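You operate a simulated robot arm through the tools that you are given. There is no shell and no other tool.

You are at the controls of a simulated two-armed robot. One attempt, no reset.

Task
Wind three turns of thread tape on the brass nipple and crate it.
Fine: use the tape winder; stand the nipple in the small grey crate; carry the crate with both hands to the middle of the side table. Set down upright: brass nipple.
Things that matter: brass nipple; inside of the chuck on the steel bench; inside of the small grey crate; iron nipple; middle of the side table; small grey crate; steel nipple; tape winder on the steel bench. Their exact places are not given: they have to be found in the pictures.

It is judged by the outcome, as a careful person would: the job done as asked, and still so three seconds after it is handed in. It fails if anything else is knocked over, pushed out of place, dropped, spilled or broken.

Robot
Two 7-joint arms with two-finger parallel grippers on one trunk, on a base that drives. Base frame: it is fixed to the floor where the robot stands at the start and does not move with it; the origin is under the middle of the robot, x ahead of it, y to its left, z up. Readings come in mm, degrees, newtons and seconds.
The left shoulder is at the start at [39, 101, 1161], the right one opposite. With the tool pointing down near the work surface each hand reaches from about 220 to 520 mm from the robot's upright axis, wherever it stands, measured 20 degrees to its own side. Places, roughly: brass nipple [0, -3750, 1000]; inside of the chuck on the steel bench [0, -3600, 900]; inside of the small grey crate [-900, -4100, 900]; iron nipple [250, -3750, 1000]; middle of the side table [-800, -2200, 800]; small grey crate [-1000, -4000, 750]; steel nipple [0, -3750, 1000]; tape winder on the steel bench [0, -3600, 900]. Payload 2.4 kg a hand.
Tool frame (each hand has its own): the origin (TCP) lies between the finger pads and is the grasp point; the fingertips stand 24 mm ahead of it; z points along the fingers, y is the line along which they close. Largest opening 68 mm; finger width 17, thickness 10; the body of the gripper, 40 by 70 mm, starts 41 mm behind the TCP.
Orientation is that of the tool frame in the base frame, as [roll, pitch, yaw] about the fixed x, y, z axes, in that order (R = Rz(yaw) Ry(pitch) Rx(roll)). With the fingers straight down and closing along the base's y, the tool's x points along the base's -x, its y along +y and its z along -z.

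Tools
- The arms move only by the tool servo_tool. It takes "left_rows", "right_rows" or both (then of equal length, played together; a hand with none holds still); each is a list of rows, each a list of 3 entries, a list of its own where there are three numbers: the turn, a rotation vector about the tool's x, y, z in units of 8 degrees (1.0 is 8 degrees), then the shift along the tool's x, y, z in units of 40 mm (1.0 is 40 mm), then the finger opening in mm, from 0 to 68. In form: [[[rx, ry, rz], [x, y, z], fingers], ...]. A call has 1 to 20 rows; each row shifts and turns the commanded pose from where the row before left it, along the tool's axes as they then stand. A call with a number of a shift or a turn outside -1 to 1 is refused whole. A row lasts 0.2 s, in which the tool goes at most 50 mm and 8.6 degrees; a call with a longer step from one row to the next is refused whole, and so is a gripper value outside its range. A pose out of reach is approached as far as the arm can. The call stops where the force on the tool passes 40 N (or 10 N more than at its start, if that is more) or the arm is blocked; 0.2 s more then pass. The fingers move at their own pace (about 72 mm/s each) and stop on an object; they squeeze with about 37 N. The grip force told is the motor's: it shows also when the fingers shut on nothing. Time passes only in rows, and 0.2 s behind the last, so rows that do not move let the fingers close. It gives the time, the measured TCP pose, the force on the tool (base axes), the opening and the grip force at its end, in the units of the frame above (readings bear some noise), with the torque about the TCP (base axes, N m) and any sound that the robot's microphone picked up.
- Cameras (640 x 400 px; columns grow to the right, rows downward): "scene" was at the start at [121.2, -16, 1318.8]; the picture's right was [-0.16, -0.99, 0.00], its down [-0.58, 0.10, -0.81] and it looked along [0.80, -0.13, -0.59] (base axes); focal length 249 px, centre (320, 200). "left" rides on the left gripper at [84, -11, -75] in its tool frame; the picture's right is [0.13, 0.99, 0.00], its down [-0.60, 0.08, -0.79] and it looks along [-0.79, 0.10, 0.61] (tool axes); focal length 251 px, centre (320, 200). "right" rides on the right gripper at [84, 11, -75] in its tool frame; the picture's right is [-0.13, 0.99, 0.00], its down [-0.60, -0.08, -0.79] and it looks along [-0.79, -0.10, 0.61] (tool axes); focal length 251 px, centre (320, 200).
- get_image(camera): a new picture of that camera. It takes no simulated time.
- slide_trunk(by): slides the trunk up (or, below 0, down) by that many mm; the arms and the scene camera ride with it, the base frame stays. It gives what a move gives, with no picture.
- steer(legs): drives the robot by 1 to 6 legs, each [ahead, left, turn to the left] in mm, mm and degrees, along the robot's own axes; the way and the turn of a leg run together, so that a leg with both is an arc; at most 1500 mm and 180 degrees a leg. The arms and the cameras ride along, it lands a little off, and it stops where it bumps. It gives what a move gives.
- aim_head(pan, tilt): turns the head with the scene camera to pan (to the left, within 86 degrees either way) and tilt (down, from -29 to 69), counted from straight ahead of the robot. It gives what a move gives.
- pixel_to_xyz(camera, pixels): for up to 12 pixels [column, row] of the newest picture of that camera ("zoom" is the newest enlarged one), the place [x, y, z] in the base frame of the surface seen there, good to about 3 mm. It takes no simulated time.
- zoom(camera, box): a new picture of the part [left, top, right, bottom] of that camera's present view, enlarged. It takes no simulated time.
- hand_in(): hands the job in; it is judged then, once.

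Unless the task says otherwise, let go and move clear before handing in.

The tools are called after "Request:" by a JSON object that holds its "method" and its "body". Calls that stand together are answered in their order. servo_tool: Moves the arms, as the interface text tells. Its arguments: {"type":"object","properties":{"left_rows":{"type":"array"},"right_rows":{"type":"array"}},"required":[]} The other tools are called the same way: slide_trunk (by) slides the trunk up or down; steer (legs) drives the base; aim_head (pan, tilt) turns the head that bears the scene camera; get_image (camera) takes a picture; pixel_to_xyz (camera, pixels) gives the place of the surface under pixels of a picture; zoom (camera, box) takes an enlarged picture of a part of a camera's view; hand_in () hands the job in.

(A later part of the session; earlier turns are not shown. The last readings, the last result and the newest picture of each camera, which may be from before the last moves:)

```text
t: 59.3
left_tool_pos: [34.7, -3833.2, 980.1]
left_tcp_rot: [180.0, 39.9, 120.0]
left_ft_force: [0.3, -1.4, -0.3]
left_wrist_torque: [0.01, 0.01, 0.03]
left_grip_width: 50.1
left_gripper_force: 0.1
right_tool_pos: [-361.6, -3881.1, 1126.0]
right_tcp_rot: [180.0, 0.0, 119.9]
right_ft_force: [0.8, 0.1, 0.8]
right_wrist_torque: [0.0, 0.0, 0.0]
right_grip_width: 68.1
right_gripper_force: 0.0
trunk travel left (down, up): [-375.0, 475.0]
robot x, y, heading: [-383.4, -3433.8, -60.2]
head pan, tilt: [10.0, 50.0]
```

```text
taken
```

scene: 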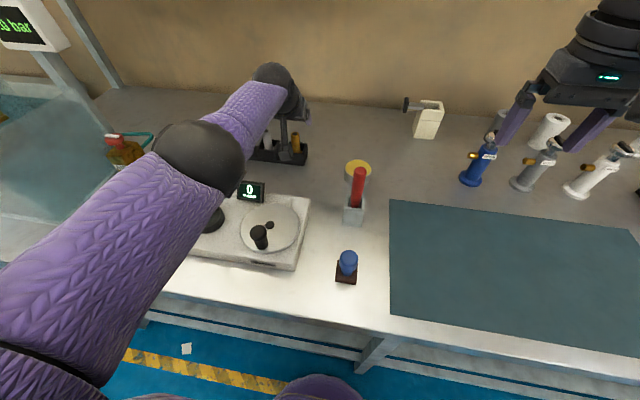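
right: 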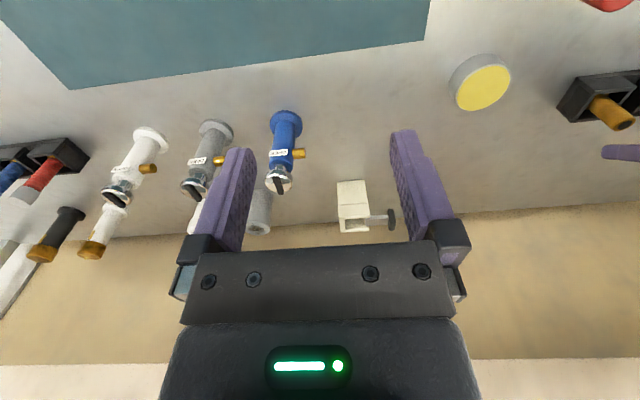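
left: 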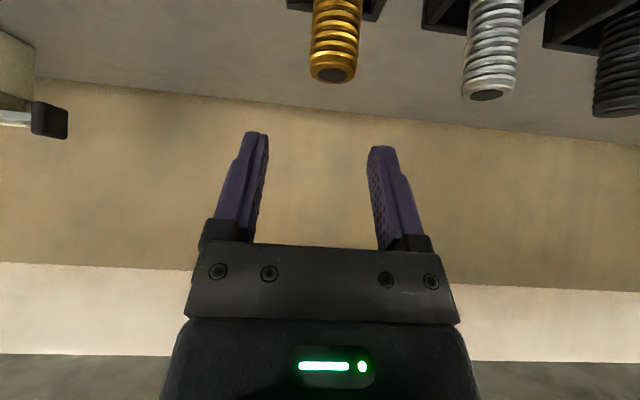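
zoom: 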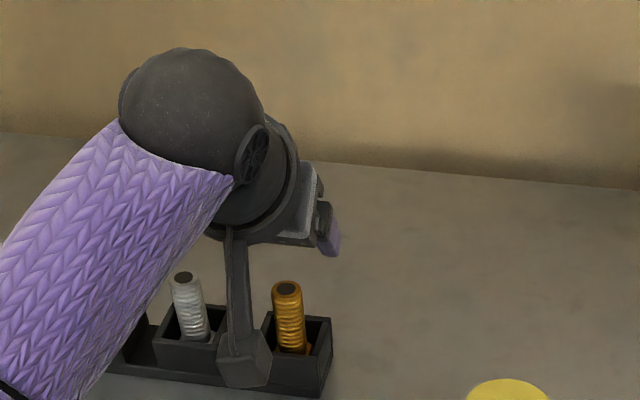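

The hand hovers above the brass nipple (335,60 in the left picture). I'll re-measure the nipple from this view to check the sideways alignment.

Request:
{"method": "pixel_to_xyz", "body": {"camera": "left", "pixels": [[335, 20], [335, 45], [334, 73], [312, 45], [357, 45], [488, 50], [300, 5]]}}

Request:
{"method": "pixel_to_xyz", "body": {"camera": "right", "pixels": [[628, 120], [610, 110], [600, 130]]}}

Request:
{"method": "pixel_to_xyz", "body": {"camera": "zoom", "pixels": [[287, 290], [287, 310], [290, 335], [278, 310], [298, 310]]}}

```text
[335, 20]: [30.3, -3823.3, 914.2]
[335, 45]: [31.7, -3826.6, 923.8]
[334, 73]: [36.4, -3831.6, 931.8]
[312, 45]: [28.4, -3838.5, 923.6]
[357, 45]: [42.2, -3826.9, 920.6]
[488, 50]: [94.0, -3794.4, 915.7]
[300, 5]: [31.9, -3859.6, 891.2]
```

```text
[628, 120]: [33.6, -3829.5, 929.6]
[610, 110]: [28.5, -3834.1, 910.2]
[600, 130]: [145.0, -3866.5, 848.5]
```

```text
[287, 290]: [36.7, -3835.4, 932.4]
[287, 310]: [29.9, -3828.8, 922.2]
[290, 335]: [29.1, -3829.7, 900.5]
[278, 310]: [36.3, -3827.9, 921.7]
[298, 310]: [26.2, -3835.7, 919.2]
```

The nipple axis ≈ (35.5,−3833), matching the TCP (34.7,−3833) within ~1 mm. I'll descend 66 mm to z≈914 and close.

Request:
{"method": "servo_tool", "body": {"left_rows": [[[0, 0, 0], [0.265, 0, 0.316], 50], [[0, 0, 0], [0.265, 0, 0.316], 50], [[0, 0, 0], [0.265, 0, 0.316], 50], [[0, 0, 0], [0.265, 0, 0.316], 50], [[0, 0, 0], [0, 0, 0], 50]]}}

Request:
{"method": "get_image", "body": {"camera": "left"}}

Request:
{"method": "zoom", "body": {"camera": "scene", "box": [220, 90, 340, 180]}}

```text
t: 60.5
left_tool_pos: [34.6, -3836.2, 915.5]
left_tcp_rot: [-179.9, 40.0, 119.8]
left_ft_force: [-0.2, 0.7, 0.3]
left_wrist_torque: [0.01, -0.04, 0.0]
left_grip_width: 50.4
left_gripper_force: 0.0
right_tool_pos: [-360.1, -3881.0, 1126.3]
right_tcp_rot: [-179.9, 0.1, 119.8]
right_ft_force: [-0.1, -0.3, -0.1]
right_wrist_torque: [-0.02, 0.03, 0.03]
right_grip_width: 68.2
right_gripper_force: 0.1
trunk travel left (down, up): [-375.0, 475.0]
robot x, y, heading: [-383.0, -3428.6, -60.1]
head pan, tilt: [10.0, 50.0]
```

```text
taken
```

left: 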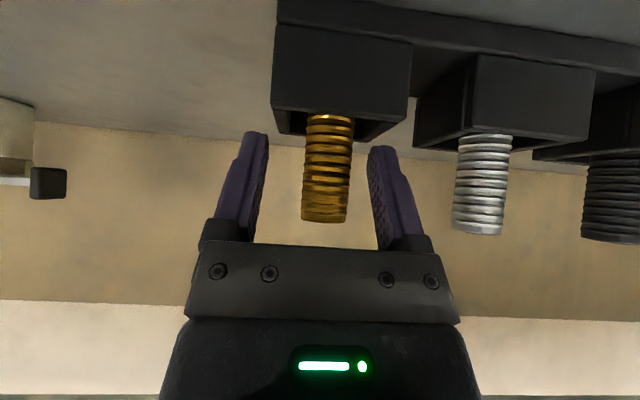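

```text
4.44 times, centred on (280, 135) of scene
```

zoom: 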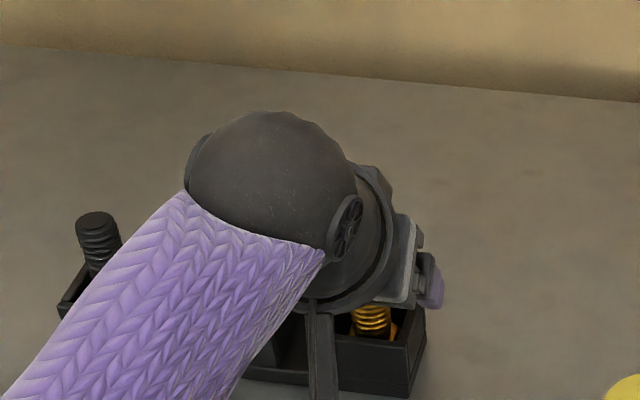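

The nipple (327,170) stands between the fingers. Closing the gripper.

Request:
{"method": "servo_tool", "body": {"left_rows": [[[0, 0, 0], [0, 0, 0], 30], [[0, 0, 0], [0, 0, 0], 10], [[0, 0, 0], [0, 0, 0], 10], [[0, 0, 0], [0, 0, 0], 10], [[0, 0, 0], [0, 0, 0], 10]]}}

Request:
{"method": "get_image", "body": {"camera": "left"}}

```text
t: 61.7
left_tool_pos: [34.6, -3834.5, 914.8]
left_tcp_rot: [-180.0, 40.0, 119.9]
left_ft_force: [0.2, 0.5, 0.3]
left_wrist_torque: [-0.01, 0.01, -0.02]
left_grip_width: 19.7
left_gripper_force: 36.8
right_tool_pos: [-360.2, -3881.2, 1125.3]
right_tcp_rot: [179.9, 0.0, 119.9]
right_ft_force: [-1.3, 0.0, 0.6]
right_wrist_torque: [-0.02, 0.01, 0.0]
right_grip_width: 68.2
right_gripper_force: 0.2
trunk travel left (down, up): [-375.0, 475.0]
robot x, y, heading: [-385.6, -3431.5, -60.3]
head pan, tilt: [10.0, 50.0]
```

```text
taken
```

left: 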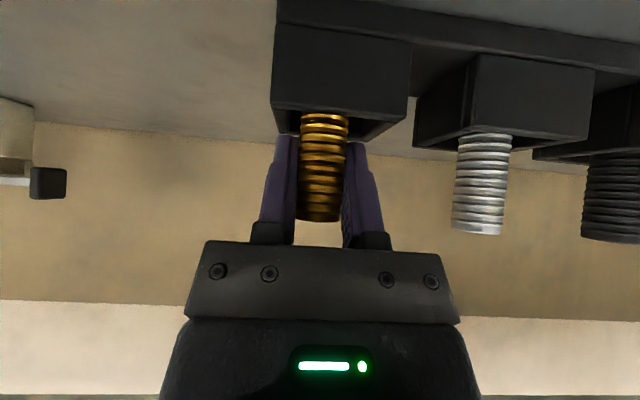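

Gripped (19.7 mm, 36.8 N). Lifting straight up 110 mm.

Request:
{"method": "servo_tool", "body": {"left_rows": [[[0, 0, 0], [-0.177, 0, -0.21], 10], [[0, 0, 0], [-0.177, 0, -0.21], 10], [[0, 0, 0], [-0.354, 0, -0.421], 10], [[0, 0, 0], [-0.354, 0, -0.421], 10], [[0, 0, 0], [-0.354, 0, -0.421], 10], [[0, 0, 0], [-0.354, 0, -0.421], 10], [[0, 0, 0], [0, 0, 0], 10]]}}

Request:
{"method": "get_image", "body": {"camera": "left"}}

Request:
{"method": "get_image", "body": {"camera": "scene"}}

```text
t: 63.3
left_tool_pos: [35.8, -3835.9, 1025.2]
left_tcp_rot: [180.0, 40.0, 119.9]
left_ft_force: [0.4, -0.2, -1.4]
left_wrist_torque: [0.01, -0.02, 0.04]
left_grip_width: 19.8
left_gripper_force: 37.1
right_tool_pos: [-359.9, -3880.9, 1126.1]
right_tcp_rot: [-179.9, 0.0, 119.9]
right_ft_force: [-0.5, 0.5, 0.9]
right_wrist_torque: [-0.01, 0.02, -0.01]
right_grip_width: 68.1
right_gripper_force: 0.1
trunk travel left (down, up): [-375.0, 475.0]
robot x, y, heading: [-380.8, -3429.9, -60.2]
head pan, tilt: [10.0, 50.0]
```

```text
taken
```

left: 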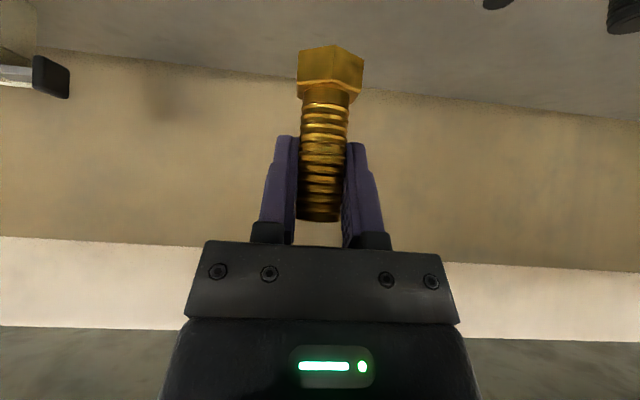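

```text
taken
```

scene: 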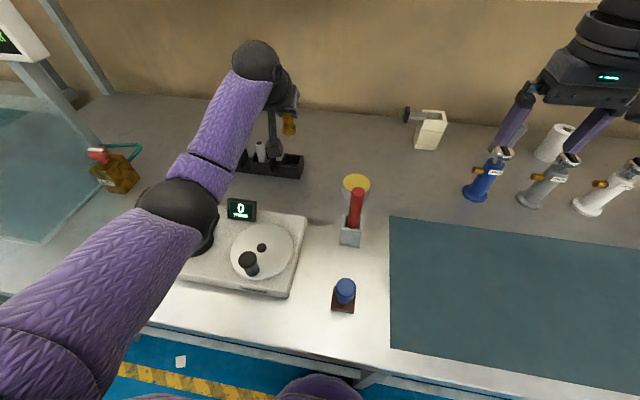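

The nipple is up, with a hex foot (330,65). I'll measure the foot's bottom and the chuck for placing.

Request:
{"method": "pixel_to_xyz", "body": {"camera": "left", "pixels": [[331, 50], [331, 70], [300, 55], [362, 65], [330, 90], [322, 212], [325, 130]]}}

Request:
{"method": "zoom", "body": {"camera": "scene", "box": [150, 100, 330, 300]}}

```text
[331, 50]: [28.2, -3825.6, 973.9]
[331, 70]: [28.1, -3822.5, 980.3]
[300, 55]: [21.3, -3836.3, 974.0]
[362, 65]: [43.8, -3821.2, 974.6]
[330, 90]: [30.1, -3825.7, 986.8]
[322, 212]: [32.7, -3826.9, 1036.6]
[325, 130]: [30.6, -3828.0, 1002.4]
```

```text
2.00 times, centred on (240, 200) of scene
```

zoom: 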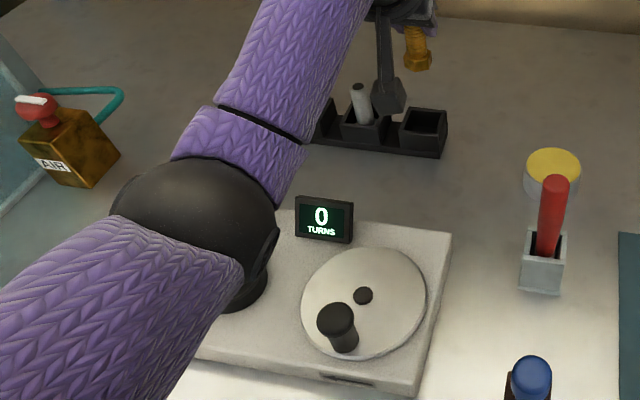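

The foot bottom sits ~53 mm below the TCP. The chuck would be too near my body with this tilt, so I'll back off 150 mm, hand held high.

Request:
{"method": "steer", "body": {"legs": [[-150, 0, 0]]}}

Request:
{"method": "get_image", "body": {"camera": "scene"}}

Request:
{"method": "get_image", "body": {"camera": "right"}}

```text
t: 64.7
left_tool_pos: [-40.6, -3705.1, 1024.1]
left_tcp_rot: [-180.0, 40.0, 119.8]
left_ft_force: [-0.5, -0.1, -1.2]
left_wrist_torque: [-0.01, 0.02, 0.0]
left_grip_width: 19.6
left_gripper_force: 36.7
right_tool_pos: [-436.8, -3749.4, 1126.4]
right_tcp_rot: [180.0, 0.0, 119.8]
right_ft_force: [-0.1, 0.4, 0.3]
right_wrist_torque: [0.02, -0.02, -0.01]
right_grip_width: 67.9
right_gripper_force: 0.1
trunk travel left (down, up): [-375.0, 475.0]
robot x, y, heading: [-460.0, -3298.9, -60.2]
head pan, tilt: [10.0, 50.0]
```

```text
taken
```

scene: 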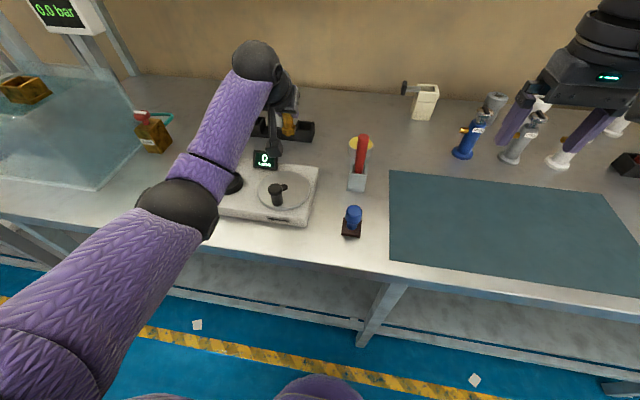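

```text
taken
```

right: 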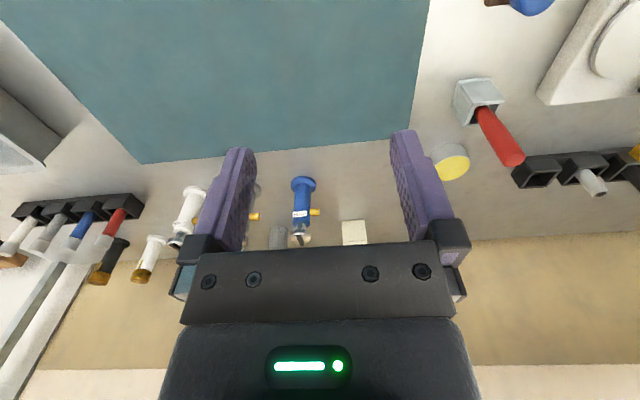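

Backed off fine. The chuck is hidden from the scene camera by the left elbow, so I'll slide the right hand 140 mm left to view the chuck with its camera.

Request:
{"method": "servo_tool", "body": {"right_rows": [[[0, 0, 0], [0, 0.7, 0], 60], [[0, 0, 0], [0, 0.7, 0], 60], [[0, 0, 0], [0, 0.7, 0], 60], [[0, 0, 0], [0, 0.7, 0], 60], [[0, 0, 0], [0, 0.7, 0], 60], [[0, 0, 0], [0, 0, 0], 60]]}}

Request:
{"method": "get_image", "body": {"camera": "right"}}

```text
t: 66.1
left_tool_pos: [-39.6, -3704.7, 1023.0]
left_tcp_rot: [-179.9, 39.9, 119.8]
left_ft_force: [-0.7, 0.0, -0.5]
left_wrist_torque: [0.01, -0.03, -0.04]
left_grip_width: 19.5
left_gripper_force: 37.2
right_tool_pos: [-314.7, -3679.0, 1126.2]
right_tcp_rot: [-180.0, 0.0, 119.7]
right_ft_force: [-0.5, 0.4, -0.5]
right_wrist_torque: [0.02, 0.01, -0.02]
right_grip_width: 60.0
right_gripper_force: 0.1
trunk travel left (down, up): [-375.0, 475.0]
robot x, y, heading: [-458.2, -3299.2, -60.1]
head pan, tilt: [10.0, 50.0]
```

```text
taken
```

right: 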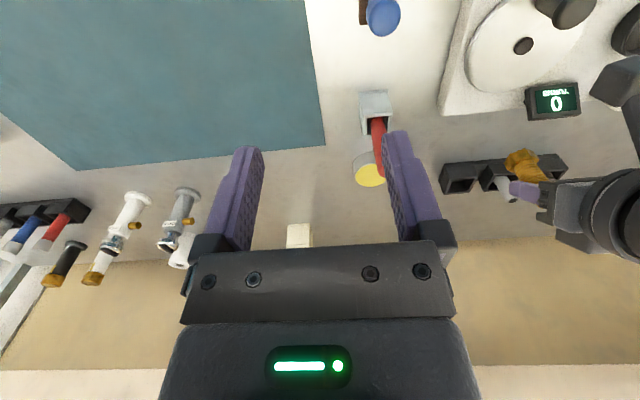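

The chuck peeks at the right edge (628,35) beside the left camera mount. I'll move the right hand back 80 mm and left 40 mm to see it fully.

Request:
{"method": "servo_tool", "body": {"right_rows": [[[0, 0, 0], [0.7, 0.2, 0], 60], [[0, 0, 0], [0.7, 0.3, 0], 60], [[0, 0, 0], [0.7, 0.5, 0], 60], [[0, 0, 0], [0, 0, 0], 60]]}}

Request:
{"method": "get_image", "body": {"camera": "right"}}

```text
t: 67.1
left_tool_pos: [-39.7, -3704.7, 1023.9]
left_tcp_rot: [-180.0, 40.0, 119.8]
left_ft_force: [0.0, -0.8, -1.1]
left_wrist_torque: [0.01, 0.0, -0.03]
left_grip_width: 19.8
left_gripper_force: 37.0
right_tool_pos: [-321.5, -3586.8, 1125.8]
right_tcp_rot: [-179.9, 0.0, 119.8]
right_ft_force: [-0.9, 0.5, -0.3]
right_wrist_torque: [0.02, 0.03, -0.01]
right_grip_width: 60.2
right_gripper_force: 0.0
trunk travel left (down, up): [-375.0, 475.0]
robot x, y, heading: [-458.9, -3298.9, -60.3]
head pan, tilt: [10.0, 50.0]
```

```text
taken
```

right: 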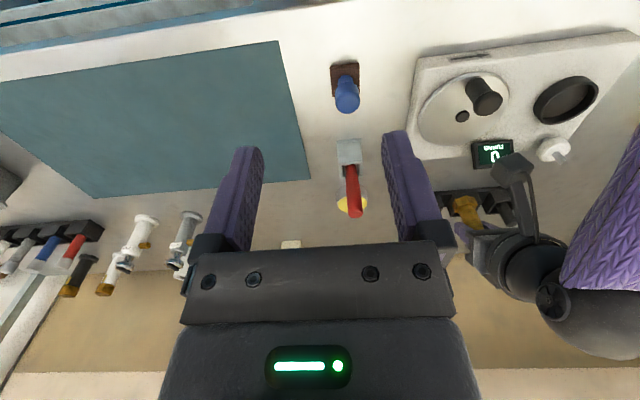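

Now the winder is in full view: chuck at (567,98), crank hub (462,115), handle (485,97). Zooming for precise measures.

Request:
{"method": "zoom", "body": {"camera": "right", "box": [400, 30, 640, 180]}}

Request:
{"method": "pixel_to_xyz", "body": {"camera": "zoom", "pixels": [[360, 190], [523, 150], [358, 170], [446, 190], [430, 130], [460, 220], [400, 235], [500, 125], [445, 180], [165, 228], [225, 180], [430, 300]]}}

```text
2.67 times, centred on (520, 105) of right
```

zoom: 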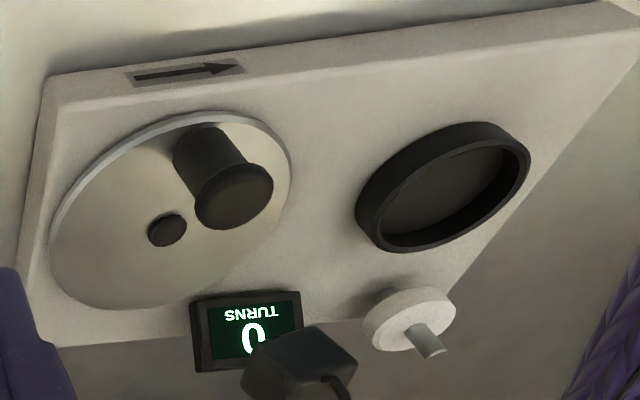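

```text
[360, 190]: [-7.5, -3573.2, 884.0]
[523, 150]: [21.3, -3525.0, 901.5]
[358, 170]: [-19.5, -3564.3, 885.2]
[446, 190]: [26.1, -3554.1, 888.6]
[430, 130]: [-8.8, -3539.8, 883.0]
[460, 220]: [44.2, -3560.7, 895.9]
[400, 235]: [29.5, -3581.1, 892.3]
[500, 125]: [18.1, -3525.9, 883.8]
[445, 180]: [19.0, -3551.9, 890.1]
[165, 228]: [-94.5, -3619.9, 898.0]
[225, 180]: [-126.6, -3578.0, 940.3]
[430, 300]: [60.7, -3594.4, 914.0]
```

I'll sample points around the chuck's top rim to fit its centre.

Request:
{"method": "pixel_to_xyz", "body": {"camera": "zoom", "pixels": [[526, 165], [512, 190], [490, 213], [460, 233], [430, 245], [400, 249], [381, 238], [383, 215], [402, 187], [435, 160], [470, 143], [505, 138]]}}

Request:
{"method": "pixel_to_xyz", "body": {"camera": "zoom", "pixels": [[525, 150], [520, 180], [500, 203], [475, 224], [445, 238], [415, 245], [390, 246], [240, 205], [215, 215], [255, 185], [232, 195], [470, 170]]}}

```text
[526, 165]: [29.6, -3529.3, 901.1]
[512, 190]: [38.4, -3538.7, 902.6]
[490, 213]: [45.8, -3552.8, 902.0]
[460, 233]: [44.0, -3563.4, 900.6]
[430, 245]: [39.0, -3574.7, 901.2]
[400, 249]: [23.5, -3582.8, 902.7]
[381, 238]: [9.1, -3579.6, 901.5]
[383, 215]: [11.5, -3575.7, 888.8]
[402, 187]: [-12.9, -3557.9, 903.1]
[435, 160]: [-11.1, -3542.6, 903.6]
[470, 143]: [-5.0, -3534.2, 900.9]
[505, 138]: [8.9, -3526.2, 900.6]
```

```text
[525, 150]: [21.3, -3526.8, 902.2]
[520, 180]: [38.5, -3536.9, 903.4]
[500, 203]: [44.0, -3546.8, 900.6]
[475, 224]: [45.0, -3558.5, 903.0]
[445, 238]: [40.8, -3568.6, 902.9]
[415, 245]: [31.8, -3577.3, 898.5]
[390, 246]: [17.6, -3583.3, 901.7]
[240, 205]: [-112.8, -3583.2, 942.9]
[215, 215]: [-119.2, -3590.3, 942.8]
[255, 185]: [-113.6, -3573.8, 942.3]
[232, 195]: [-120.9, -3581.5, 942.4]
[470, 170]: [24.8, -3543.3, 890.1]
```

Chuck centre fits at (16.4,−3555), rim z 901.5, floor z≈889, inner radius ~26; handle at (−117,−3582), hub (−94.5,−3620). I'll carry the nipple left 123 mm then back 102 mm to above the chuck.

Request:
{"method": "servo_tool", "body": {"left_rows": [[[0, 0, 0], [0, 0.771, 0], 10], [[0, 0, 0], [0, 0.771, 0], 10], [[0, 0, 0], [0, 0.771, 0], 10], [[0, 0, 0], [0, 0.771, 0], 10], [[0, 0, 0], [0.486, 0, -0.408], 10], [[0, 0, 0], [0.486, 0, -0.408], 10], [[0, 0, 0], [0.486, 0, -0.408], 10], [[0, 0, 0], [0.486, 0, -0.408], 10], [[0, 0, 0], [0, 0, 0], 10]]}}

Request:
{"method": "get_image", "body": {"camera": "right"}}

Request:
{"method": "get_image", "body": {"camera": "scene"}}

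Request:
{"method": "get_image", "body": {"camera": "left"}}

```text
t: 69.1
left_tool_pos: [16.8, -3555.2, 1024.2]
left_tcp_rot: [180.0, 40.0, 119.8]
left_ft_force: [0.5, 1.0, -1.3]
left_wrist_torque: [0.0, 0.01, 0.01]
left_grip_width: 19.7
left_gripper_force: 36.5
right_tool_pos: [-322.3, -3587.8, 1126.0]
right_tcp_rot: [180.0, -0.1, 119.8]
right_ft_force: [-0.1, -0.9, 0.0]
right_wrist_torque: [-0.02, 0.02, -0.01]
right_grip_width: 59.9
right_gripper_force: 0.2
trunk travel left (down, up): [-375.0, 475.0]
robot x, y, heading: [-458.1, -3298.8, -60.3]
head pan, tilt: [10.0, 50.0]
```

```text
taken
```

right: 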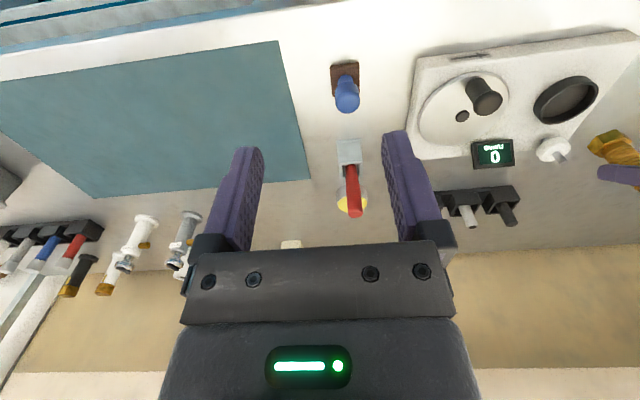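

```text
taken
```

scene: 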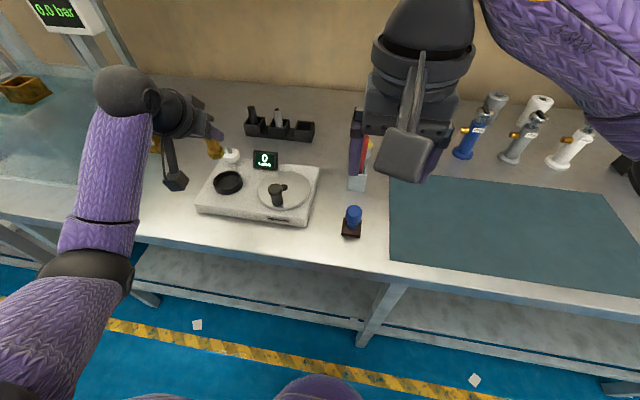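

```text
taken
```

left: 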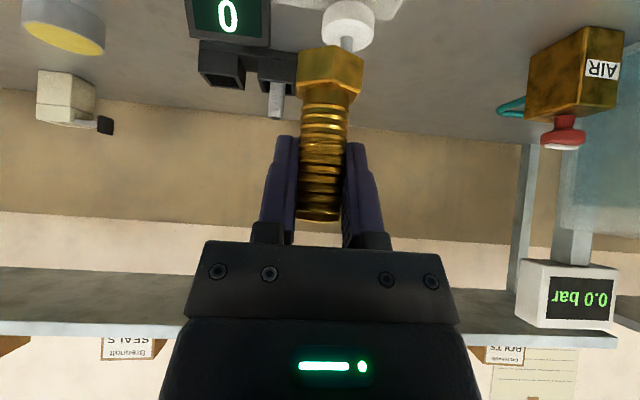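

The scene camera now sees both chuck (228,182) and the nipple foot (215,152). I'll cross-check both positions.

Request:
{"method": "zoom", "body": {"camera": "scene", "box": [180, 110, 300, 230]}}

Request:
{"method": "pixel_to_xyz", "body": {"camera": "scene", "pixels": [[215, 152], [211, 152], [219, 152], [216, 145], [228, 182], [214, 181], [242, 183], [228, 171], [227, 193]]}}

```text
3.33 times, centred on (240, 170) of scene
```

zoom: 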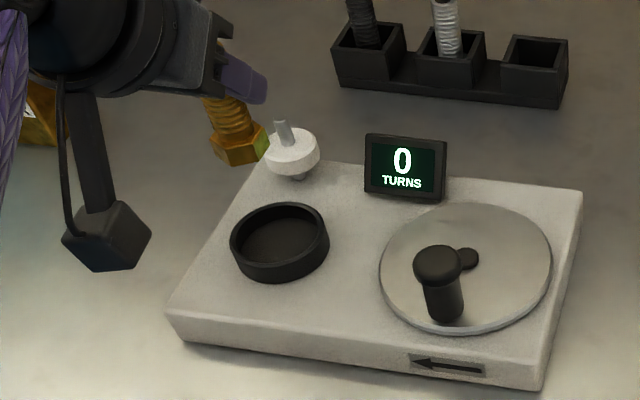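

```text
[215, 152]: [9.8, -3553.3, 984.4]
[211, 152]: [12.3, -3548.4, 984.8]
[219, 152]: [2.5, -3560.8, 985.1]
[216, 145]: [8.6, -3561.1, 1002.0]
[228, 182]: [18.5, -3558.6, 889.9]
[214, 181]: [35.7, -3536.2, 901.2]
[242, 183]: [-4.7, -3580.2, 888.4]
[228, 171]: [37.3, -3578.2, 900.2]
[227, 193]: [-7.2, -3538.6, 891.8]
```

Positions agree with the TCP within noise. I'll descend 76 mm so the foot is just above the chuck floor.

Request:
{"method": "servo_tool", "body": {"left_rows": [[[0, 0, 0], [0.305, 0, 0.364], 10], [[0, 0, 0], [0.305, 0, 0.364], 10], [[0, 0, 0], [0.305, 0, 0.364], 10], [[0, 0, 0], [0.153, 0, 0.182], 10], [[0, 0, 0], [0.153, 0, 0.182], 10], [[0, 0, 0], [0, 0, 0], 10]]}}

Request:
{"method": "zoom", "body": {"camera": "scene", "box": [180, 110, 300, 230]}}

Request:
{"method": "zoom", "body": {"camera": "right", "box": [480, 20, 640, 180]}}

Request:
{"method": "get_image", "body": {"camera": "left"}}

```text
t: 70.5
left_tool_pos: [17.1, -3554.9, 948.4]
left_tcp_rot: [-180.0, 40.0, 119.8]
left_ft_force: [-0.9, -0.5, -0.5]
left_wrist_torque: [0.0, -0.02, 0.01]
left_grip_width: 19.8
left_gripper_force: 37.5
right_tool_pos: [-321.8, -3586.9, 1126.8]
right_tcp_rot: [-179.9, 0.0, 119.8]
right_ft_force: [0.3, 0.3, 0.6]
right_wrist_torque: [-0.01, 0.01, 0.02]
right_grip_width: 59.9
right_gripper_force: 0.1
trunk travel left (down, up): [-375.0, 475.0]
robot x, y, heading: [-460.7, -3297.5, -60.3]
head pan, tilt: [10.0, 50.0]
```

```text
3.33 times, centred on (240, 170) of scene
```

zoom: 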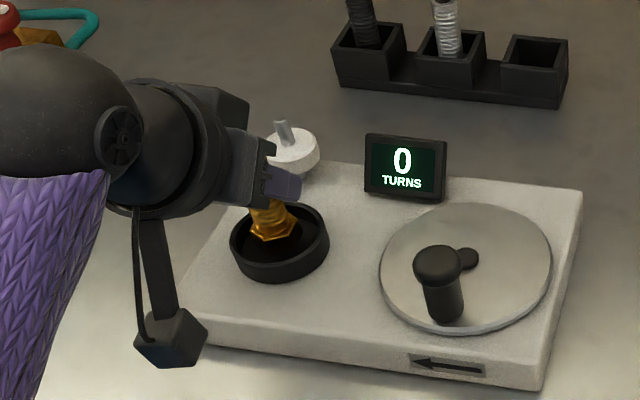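

```text
2.50 times, centred on (560, 100) of right
```

zoom: 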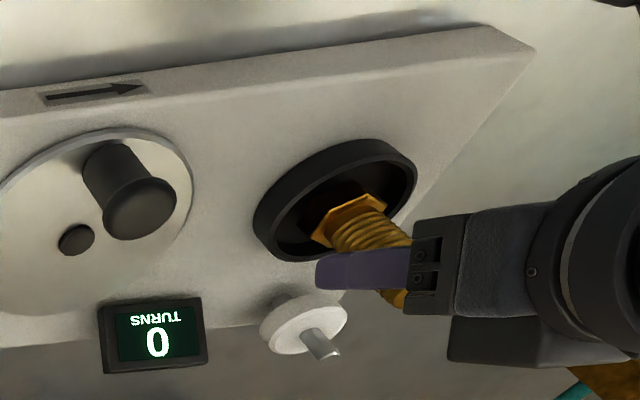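

```text
taken
```

left: 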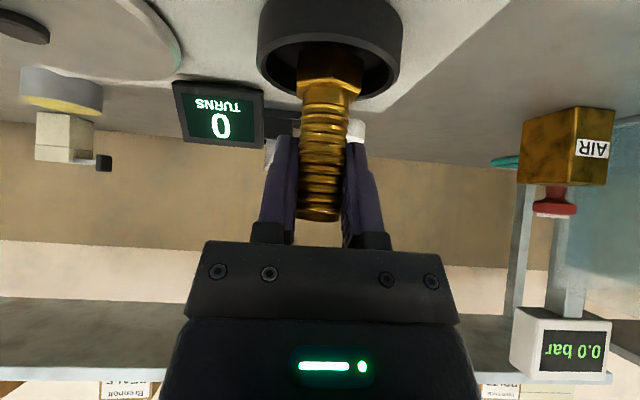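

The hex foot is centred inside the chuck ring (left view 330,65). Lowering gently the last few mm.

Request:
{"method": "servo_tool", "body": {"left_rows": [[[0, 0, 0], [0.032, 0, 0.038], 10], [[0, 0, 0], [0.032, 0, 0.038], 10], [[0, 0, 0], [0, 0, 0], 10]]}}

Request:
{"method": "servo_tool", "body": {"left_rows": [[[0, 0, 0], [0.032, 0, 0.038], 10], [[0, 0, 0], [0, 0, 0], 10]]}}

```text
t: 71.3
left_tool_pos: [16.9, -3555.7, 944.9]
left_tcp_rot: [180.0, 40.0, 119.9]
left_ft_force: [0.4, 0.3, -1.0]
left_wrist_torque: [-0.01, -0.01, -0.04]
left_grip_width: 19.8
left_gripper_force: 36.9
right_tool_pos: [-321.4, -3587.9, 1126.7]
right_tcp_rot: [-179.9, 0.0, 119.7]
right_ft_force: [-0.6, -0.5, 1.1]
right_wrist_torque: [-0.01, 0.0, 0.0]
right_grip_width: 60.0
right_gripper_force: 0.1
trunk travel left (down, up): [-375.0, 475.0]
robot x, y, heading: [-463.9, -3298.6, -60.0]
head pan, tilt: [10.0, 50.0]
```

```text
t: 71.9
left_tool_pos: [16.6, -3555.0, 943.5]
left_tcp_rot: [180.0, 39.9, 119.8]
left_ft_force: [-0.5, 0.3, -0.4]
left_wrist_torque: [0.03, -0.03, 0.02]
left_grip_width: 19.7
left_gripper_force: 36.9
right_tool_pos: [-322.5, -3587.0, 1127.0]
right_tcp_rot: [180.0, 0.0, 119.8]
right_ft_force: [0.0, -0.2, -0.1]
right_wrist_torque: [-0.01, 0.01, 0.01]
right_grip_width: 59.8
right_gripper_force: 0.0
trunk travel left (down, up): [-375.0, 475.0]
robot x, y, heading: [-456.5, -3299.4, -60.1]
head pan, tilt: [10.0, 50.0]
```

No contact force yet at z 943.5. Continuing in small steps.

Request:
{"method": "servo_tool", "body": {"left_rows": [[[0, 0, 0], [0.032, 0, 0.038], 10], [[0, 0, 0], [0, 0, 0], 10]]}}

Request:
{"method": "servo_tool", "body": {"left_rows": [[[0, 0, 0], [0.032, 0, 0.038], 10], [[0, 0, 0], [0, 0, 0], 10]]}}

Request:
{"method": "zoom", "body": {"camera": "left", "box": [230, 0, 430, 125]}}

```text
t: 72.5
left_tool_pos: [15.3, -3556.1, 943.2]
left_tcp_rot: [179.8, 40.2, 119.7]
left_ft_force: [3.4, -2.6, 13.2]
left_wrist_torque: [-0.1, -0.1, 0.0]
left_grip_width: 19.8
left_gripper_force: 36.6
right_tool_pos: [-322.3, -3586.8, 1126.0]
right_tcp_rot: [179.9, 0.1, 119.9]
right_ft_force: [0.2, -0.7, 0.5]
right_wrist_torque: [0.01, -0.01, -0.02]
right_grip_width: 59.8
right_gripper_force: 0.1
trunk travel left (down, up): [-375.0, 475.0]
robot x, y, heading: [-459.7, -3299.3, -60.3]
head pan, tilt: [10.0, 50.0]
```

```text
t: 73.1
left_tool_pos: [16.0, -3554.1, 940.5]
left_tcp_rot: [179.9, 40.2, 119.7]
left_ft_force: [4.5, -3.1, 24.4]
left_wrist_torque: [-0.16, -0.14, -0.02]
left_grip_width: 19.8
left_gripper_force: 37.4
right_tool_pos: [-323.8, -3586.5, 1126.9]
right_tcp_rot: [179.9, 0.2, 119.8]
right_ft_force: [0.8, 0.0, 0.4]
right_wrist_torque: [0.01, 0.0, -0.04]
right_grip_width: 60.2
right_gripper_force: 0.1
trunk travel left (down, up): [-375.0, 475.0]
robot x, y, heading: [-459.3, -3300.4, -60.3]
head pan, tilt: [10.0, 50.0]
```

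```text
3.20 times, centred on (330, 62) of left
```

zoom: 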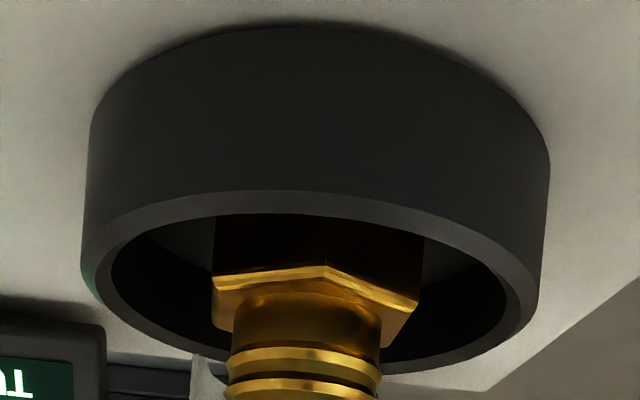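

Contact: 24 N upward, so the foot rests on the chuck floor. I'll relieve ~2.5 mm, then open.

Request:
{"method": "servo_tool", "body": {"left_rows": [[[0, 0, 0], [-0.04, 0, -0.048], 10], [[0, 0, 0], [0, 0, 0], 10]]}}

Request:
{"method": "servo_tool", "body": {"left_rows": [[[0, 0, 0], [0, 0, 0], 26], [[0, 0, 0], [0, 0, 0], 36], [[0, 0, 0], [0, 0, 0], 46], [[0, 0, 0], [0, 0, 0], 46]]}}

Request:
{"method": "get_image", "body": {"camera": "left"}}

Request:
{"method": "zoom", "body": {"camera": "right", "box": [480, 20, 640, 180]}}

```text
t: 73.7
left_tool_pos: [15.4, -3555.6, 939.9]
left_tcp_rot: [179.9, 40.0, 119.8]
left_ft_force: [4.6, -1.9, 10.4]
left_wrist_torque: [-0.2, -0.24, 0.03]
left_grip_width: 19.3
left_gripper_force: 37.0
right_tool_pos: [-322.6, -3587.1, 1125.4]
right_tcp_rot: [-179.9, 0.0, 119.8]
right_ft_force: [0.4, -0.3, -0.3]
right_wrist_torque: [-0.02, 0.0, -0.01]
right_grip_width: 59.8
right_gripper_force: 0.0
trunk travel left (down, up): [-375.0, 475.0]
robot x, y, heading: [-464.5, -3299.1, -60.2]
head pan, tilt: [10.0, 50.0]
```

```text
t: 74.7
left_tool_pos: [15.8, -3554.8, 941.4]
left_tcp_rot: [180.0, 40.0, 119.8]
left_ft_force: [-0.3, 0.2, -0.3]
left_wrist_torque: [0.04, -0.02, 0.04]
left_grip_width: 46.0
left_gripper_force: 0.1
right_tool_pos: [-322.1, -3586.5, 1126.2]
right_tcp_rot: [180.0, 0.1, 119.9]
right_ft_force: [-0.5, 0.6, 0.2]
right_wrist_torque: [0.0, 0.06, -0.03]
right_grip_width: 60.2
right_gripper_force: 0.0
trunk travel left (down, up): [-375.0, 475.0]
robot x, y, heading: [-462.0, -3298.1, -60.3]
head pan, tilt: [10.0, 50.0]
```

```text
taken
```

left: 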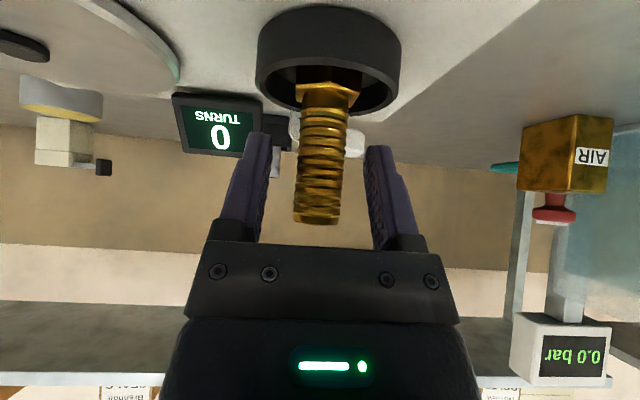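

```text
2.50 times, centred on (560, 100) of right
```

zoom: 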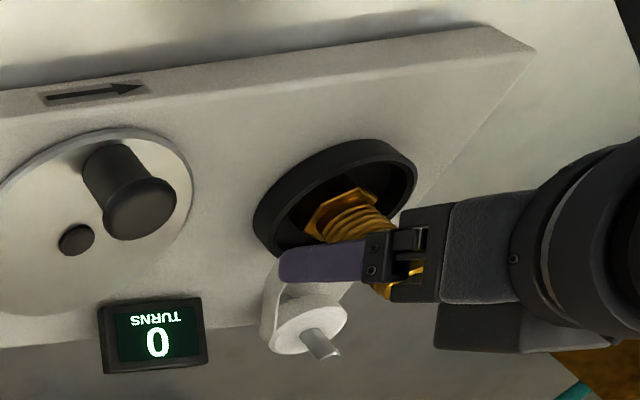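

The nipple stands free in the chuck. I'll raise the left hand straight up 90 mm and look.

Request:
{"method": "servo_tool", "body": {"left_rows": [[[0, 0, 0], [-0.161, 0, -0.192], 46], [[0, 0, 0], [-0.322, 0, -0.383], 46], [[0, 0, 0], [-0.322, 0, -0.383], 46], [[0, 0, 0], [-0.322, 0, -0.383], 46], [[0, 0, 0], [-0.322, 0, -0.383], 46], [[0, 0, 0], [0, 0, 0], 46]]}}

Request:
{"method": "zoom", "body": {"camera": "scene", "box": [180, 110, 300, 230]}}

Request:
{"method": "zoom", "body": {"camera": "right", "box": [480, 20, 640, 180]}}

```text
t: 76.1
left_tool_pos: [16.7, -3556.0, 1031.0]
left_tcp_rot: [180.0, 40.0, 119.8]
left_ft_force: [-1.0, 0.6, -0.6]
left_wrist_torque: [0.01, -0.02, 0.02]
left_grip_width: 46.0
left_gripper_force: 0.0
right_tool_pos: [-321.6, -3587.3, 1126.5]
right_tcp_rot: [180.0, 0.0, 119.8]
right_ft_force: [0.4, 0.4, -0.7]
right_wrist_torque: [-0.01, -0.02, -0.03]
right_grip_width: 59.9
right_gripper_force: 0.0
trunk travel left (down, up): [-375.0, 475.0]
robot x, y, heading: [-458.6, -3295.2, -60.2]
head pan, tilt: [10.0, 50.0]
```

```text
3.33 times, centred on (240, 170) of scene
```

zoom: 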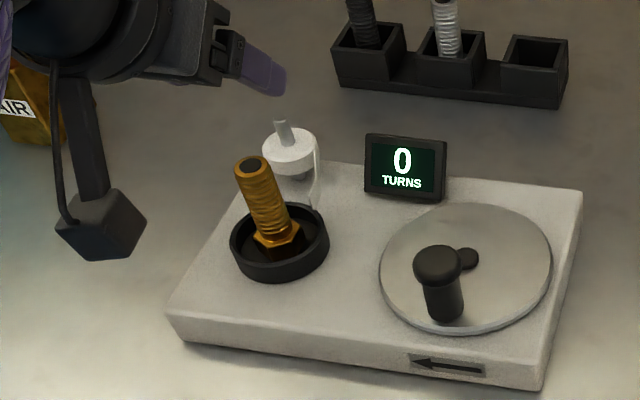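

```text
2.50 times, centred on (560, 100) of right
```

zoom: 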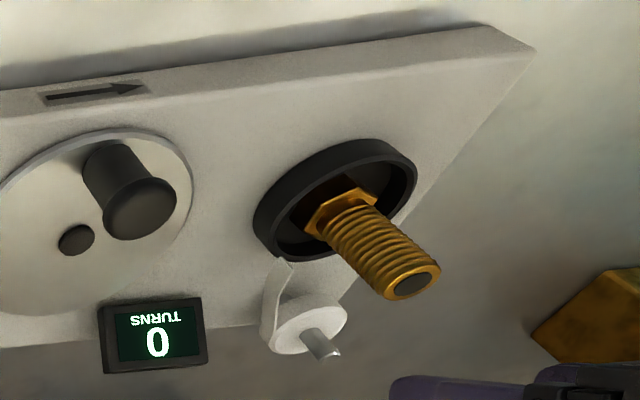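

The nipple stands in the chuck and the white tape strand now leads to it; display reads 0. Next I'll set the left hand vertical (closed as a pusher) and move the right hand aside.

Request:
{"method": "servo_tool", "body": {"left_rows": [[[0, 1, 0], [0, 0, 0], 46], [[0, 1, 0], [0, 0, 0], 46], [[0, 1, 0], [0, 0, 0], 20], [[0, 1, 0], [0, 0, 0], 0], [[0, 1, 0], [0, 0, 0], 0], [[0, 0, 0], [0, 0, 0], 0]], "right_rows": [[[0, 0, 0], [0, -0.7, 0], 60], [[0, 0, 0], [0, -0.7, 0], 60], [[0, 0, 0], [0, -0.7, 0], 60], [[0, 0, 0], [0, -0.7, 0], 60], [[0, 0, 0], [0, -0.7, 0], 60], [[0, 0, 0], [0, 0, 0], 60]]}}

Request:
{"method": "steer", "body": {"legs": [[60, 0, 0]]}}

Request:
{"method": "get_image", "body": {"camera": "scene"}}

Request:
{"method": "get_image", "body": {"camera": "left"}}

```text
t: 77.2
left_tool_pos: [17.3, -3558.0, 1031.5]
left_tcp_rot: [-179.8, 4.5, 120.5]
left_ft_force: [4.1, -10.3, -9.8]
left_wrist_torque: [-0.06, -0.27, 0.3]
left_grip_width: 0.0
left_gripper_force: 23.6
right_tool_pos: [-431.2, -3649.6, 1127.0]
right_tcp_rot: [-179.9, 0.1, 119.8]
right_ft_force: [0.0, 0.8, -0.7]
right_wrist_torque: [0.01, 0.02, 0.0]
right_grip_width: 60.2
right_gripper_force: 0.1
trunk travel left (down, up): [-375.0, 475.0]
robot x, y, heading: [-457.3, -3301.0, -60.3]
head pan, tilt: [10.0, 50.0]
stopped in row 5 (left hand): the force on the tool passed its limit at 72 N (the readings are from after the stop); the commanded pose is now the measured one
```

```text
t: 78.2
left_tool_pos: [47.7, -3609.2, 1031.5]
left_tcp_rot: [-179.9, 4.4, 120.4]
left_ft_force: [5.8, -22.8, -13.1]
left_wrist_torque: [0.49, -0.4, 0.85]
left_grip_width: 0.0
left_gripper_force: 23.3
right_tool_pos: [-401.4, -3701.7, 1126.5]
right_tcp_rot: [179.9, 0.0, 119.8]
right_ft_force: [0.6, -0.2, 0.3]
right_wrist_torque: [0.02, 0.01, 0.01]
right_grip_width: 60.1
right_gripper_force: 0.1
trunk travel left (down, up): [-375.0, 475.0]
robot x, y, heading: [-430.4, -3350.1, -60.1]
head pan, tilt: [10.0, 50.0]
```

```text
taken
```

scene: 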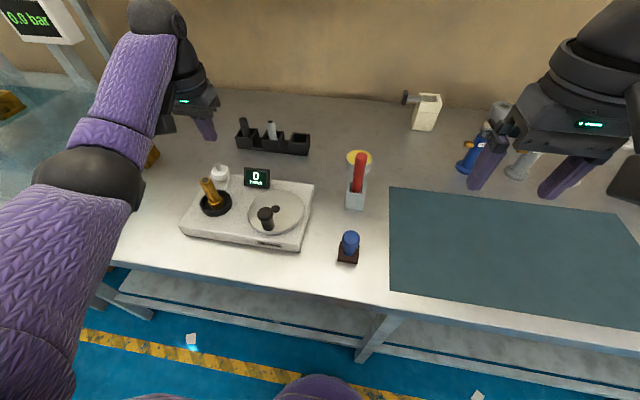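

```text
taken
```

left: 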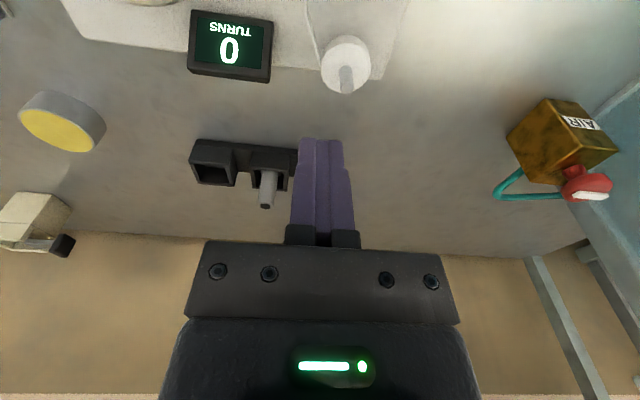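

The left hand met resistance (72 N) turning vertical while stretched far left—the camera mount probably pressed on the forearm. I'll ease it right toward the crank, where the arm is less stretched, and check the force.

Request:
{"method": "servo_tool", "body": {"left_rows": [[[0, 0, 0], [0.3, -0.5, 0], 0], [[0, 0, 0], [0.3, -0.5, 0], 0], [[0, 0, 0], [0.2, -0.5, 0], 0], [[0, 0, 0], [0, 0, 0], 0]]}}

Request:
{"method": "get_image", "body": {"camera": "scene"}}

```text
t: 79.2
left_tool_pos: [-21.6, -3611.5, 1030.0]
left_tcp_rot: [-179.9, 4.4, 120.4]
left_ft_force: [0.5, 0.4, -0.1]
left_wrist_torque: [0.0, 0.03, -0.03]
left_grip_width: 0.0
left_gripper_force: 23.3
right_tool_pos: [-402.2, -3702.4, 1127.2]
right_tcp_rot: [-180.0, 0.0, 119.8]
right_ft_force: [-0.1, 0.2, -0.4]
right_wrist_torque: [-0.02, 0.01, 0.07]
right_grip_width: 59.9
right_gripper_force: 0.0
trunk travel left (down, up): [-375.0, 475.0]
robot x, y, heading: [-428.0, -3348.3, -60.5]
head pan, tilt: [10.0, 50.0]
```

```text
taken
```

scene: 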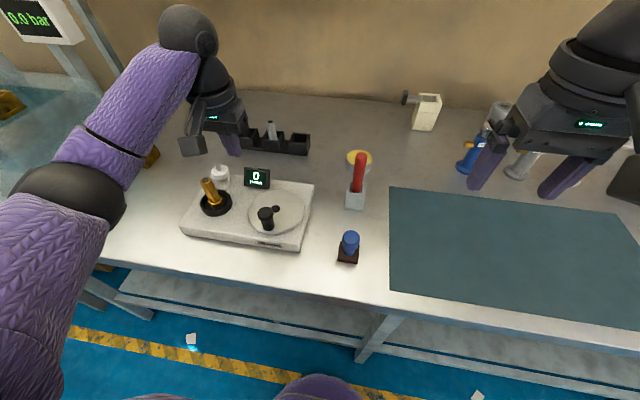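

The force is gone (self-contact only) and the bench is unchanged. I'll square the tool and move above the right-front side of the crank circle, behind the handle.

Request:
{"method": "servo_tool", "body": {"left_rows": [[[0, 0.55, 0.06], [0, 0, 0], 0], [[0, 0, 0], [0.298, -0.671, 0], 0], [[0, 0, 0], [0.298, -0.671, 0], 0], [[0, 0, 0], [0.298, -0.671, 0], 0], [[0, 0, 0], [0.298, -0.671, 0], 0], [[0, 0, 0], [0, 0, 0], 0]]}}

Request:
{"method": "get_image", "body": {"camera": "scene"}}

Request:
{"method": "get_image", "body": {"camera": "left"}}

```text
t: 80.6
left_tool_pos: [-138.9, -3624.5, 1029.6]
left_tcp_rot: [-179.9, 0.1, 119.8]
left_ft_force: [-0.1, -0.3, -0.5]
left_wrist_torque: [-0.01, 0.03, 0.02]
left_grip_width: 0.2
left_gripper_force: 23.6
right_tool_pos: [-402.2, -3701.1, 1125.5]
right_tcp_rot: [-180.0, 0.0, 119.8]
right_ft_force: [-0.1, 0.1, 0.2]
right_wrist_torque: [0.02, 0.0, 0.02]
right_grip_width: 60.0
right_gripper_force: 0.1
trunk travel left (down, up): [-375.0, 475.0]
robot x, y, heading: [-430.8, -3348.8, -59.9]
head pan, tilt: [10.0, 50.0]
```

```text
taken
```

scene: 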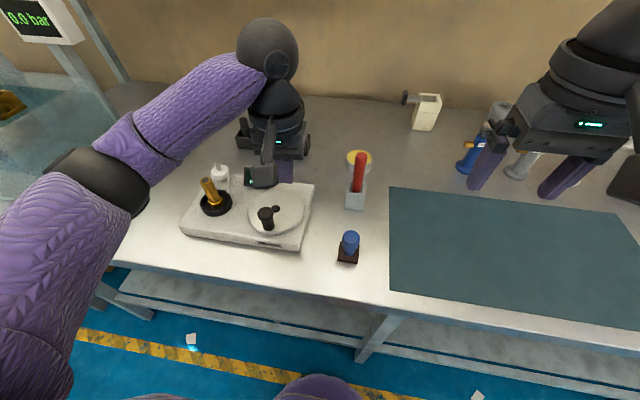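

```text
taken
```

left: 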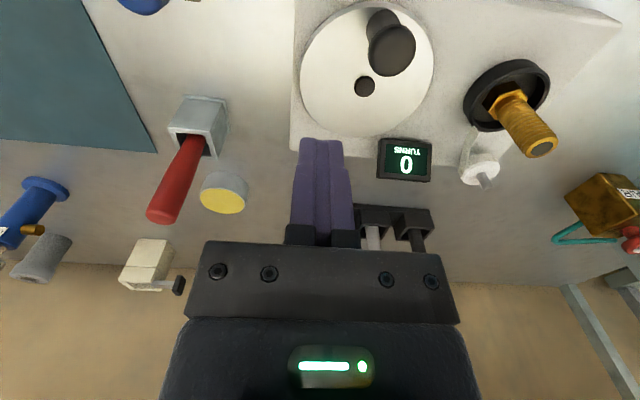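

The left camera shows hub (365,86), handle knob (392,50) and display "0". I'll re-measure hub, disc edge and knob before lowering.

Request:
{"method": "zoom", "body": {"camera": "left", "box": [280, 0, 500, 140]}}

Request:
{"method": "pixel_to_xyz", "body": {"camera": "left", "pixels": [[365, 84], [392, 55], [372, 52], [412, 50], [395, 30], [390, 72], [303, 70], [432, 62], [360, 134], [380, 15], [330, 60], [400, 120]]}}

```text
2.86 times, centred on (390, 70) of left
```

zoom: 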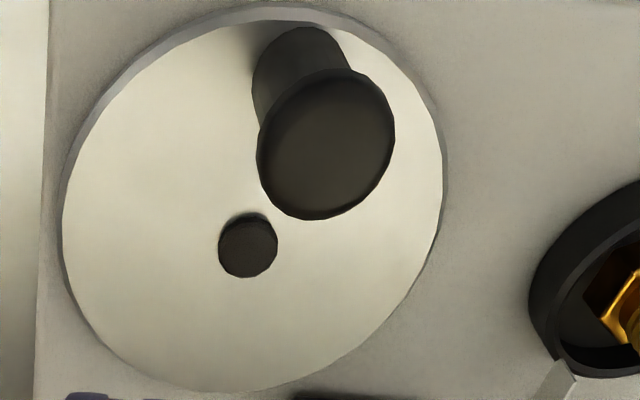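

```text
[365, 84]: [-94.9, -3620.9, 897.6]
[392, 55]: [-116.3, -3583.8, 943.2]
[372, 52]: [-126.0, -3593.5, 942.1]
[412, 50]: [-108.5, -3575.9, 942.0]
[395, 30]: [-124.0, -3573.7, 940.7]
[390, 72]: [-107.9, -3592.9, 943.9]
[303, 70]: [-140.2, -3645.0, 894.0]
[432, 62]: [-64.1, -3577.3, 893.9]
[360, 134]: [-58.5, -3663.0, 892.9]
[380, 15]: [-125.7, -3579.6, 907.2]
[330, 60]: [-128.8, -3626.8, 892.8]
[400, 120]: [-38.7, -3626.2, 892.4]
```

Hub (−95,−3621), knob centre (−116.7,−3584), radius ~13, crank radius 43. Lowering the closed fingers 98 mm to just above the disc, clear of hub and knob.

Request:
{"method": "servo_tool", "body": {"left_rows": [[[0, 0, 0], [0, 0, 0.616], 0], [[0, 0, 0], [0, 0, 0.616], 0], [[0, 0, 0], [0, 0, 0.616], 0], [[0, 0, 0], [0, 0, 0.3], 0], [[0, 0, 0], [0, 0, 0.3], 0], [[0, 0, 0], [0, 0, 0], 0]]}}

Request:
{"method": "get_image", "body": {"camera": "left"}}

Request:
{"method": "zoom", "body": {"camera": "scene", "box": [160, 120, 340, 280]}}

```text
t: 82.0
left_tool_pos: [-138.7, -3625.8, 929.2]
left_tcp_rot: [-179.9, 0.0, 119.9]
left_ft_force: [0.4, 0.2, 0.0]
left_wrist_torque: [0.0, 0.0, 0.02]
left_grip_width: 0.0
left_gripper_force: 24.1
right_tool_pos: [-401.9, -3700.9, 1125.8]
right_tcp_rot: [180.0, 0.1, 119.8]
right_ft_force: [-0.7, -0.1, -0.5]
right_wrist_torque: [0.01, 0.0, 0.02]
right_grip_width: 59.8
right_gripper_force: 0.0
trunk travel left (down, up): [-375.0, 475.0]
robot x, y, heading: [-431.8, -3352.7, -60.1]
head pan, tilt: [10.0, 50.0]
```

```text
taken
```

left: 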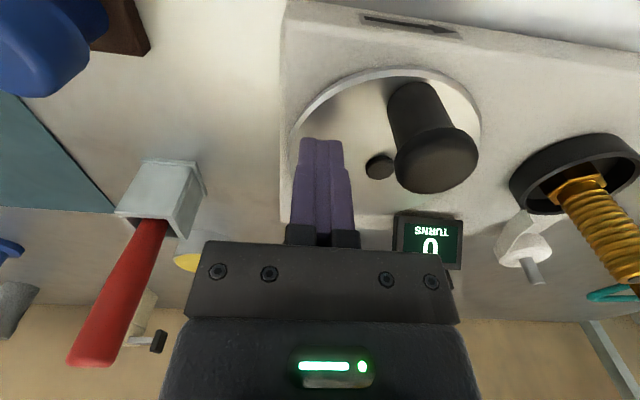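

```text
2.50 times, centred on (250, 200) of scene
```

zoom: 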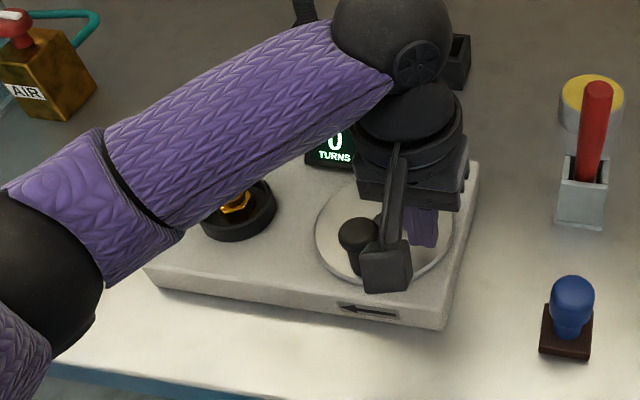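

Fingers are in place beside the handle. The forearm passes over the nipple, so I'll check its height before circling.

Request:
{"method": "pixel_to_xyz", "body": {"camera": "zoom", "pixels": [[230, 150], [150, 200], [250, 190], [50, 230], [385, 280], [390, 30], [358, 235], [420, 235]]}}

```text
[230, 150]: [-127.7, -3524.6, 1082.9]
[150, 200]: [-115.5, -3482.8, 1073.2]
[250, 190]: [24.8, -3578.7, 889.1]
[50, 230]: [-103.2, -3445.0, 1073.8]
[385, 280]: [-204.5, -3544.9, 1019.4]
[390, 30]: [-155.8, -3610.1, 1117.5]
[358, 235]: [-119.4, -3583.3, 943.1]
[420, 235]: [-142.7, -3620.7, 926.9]
```

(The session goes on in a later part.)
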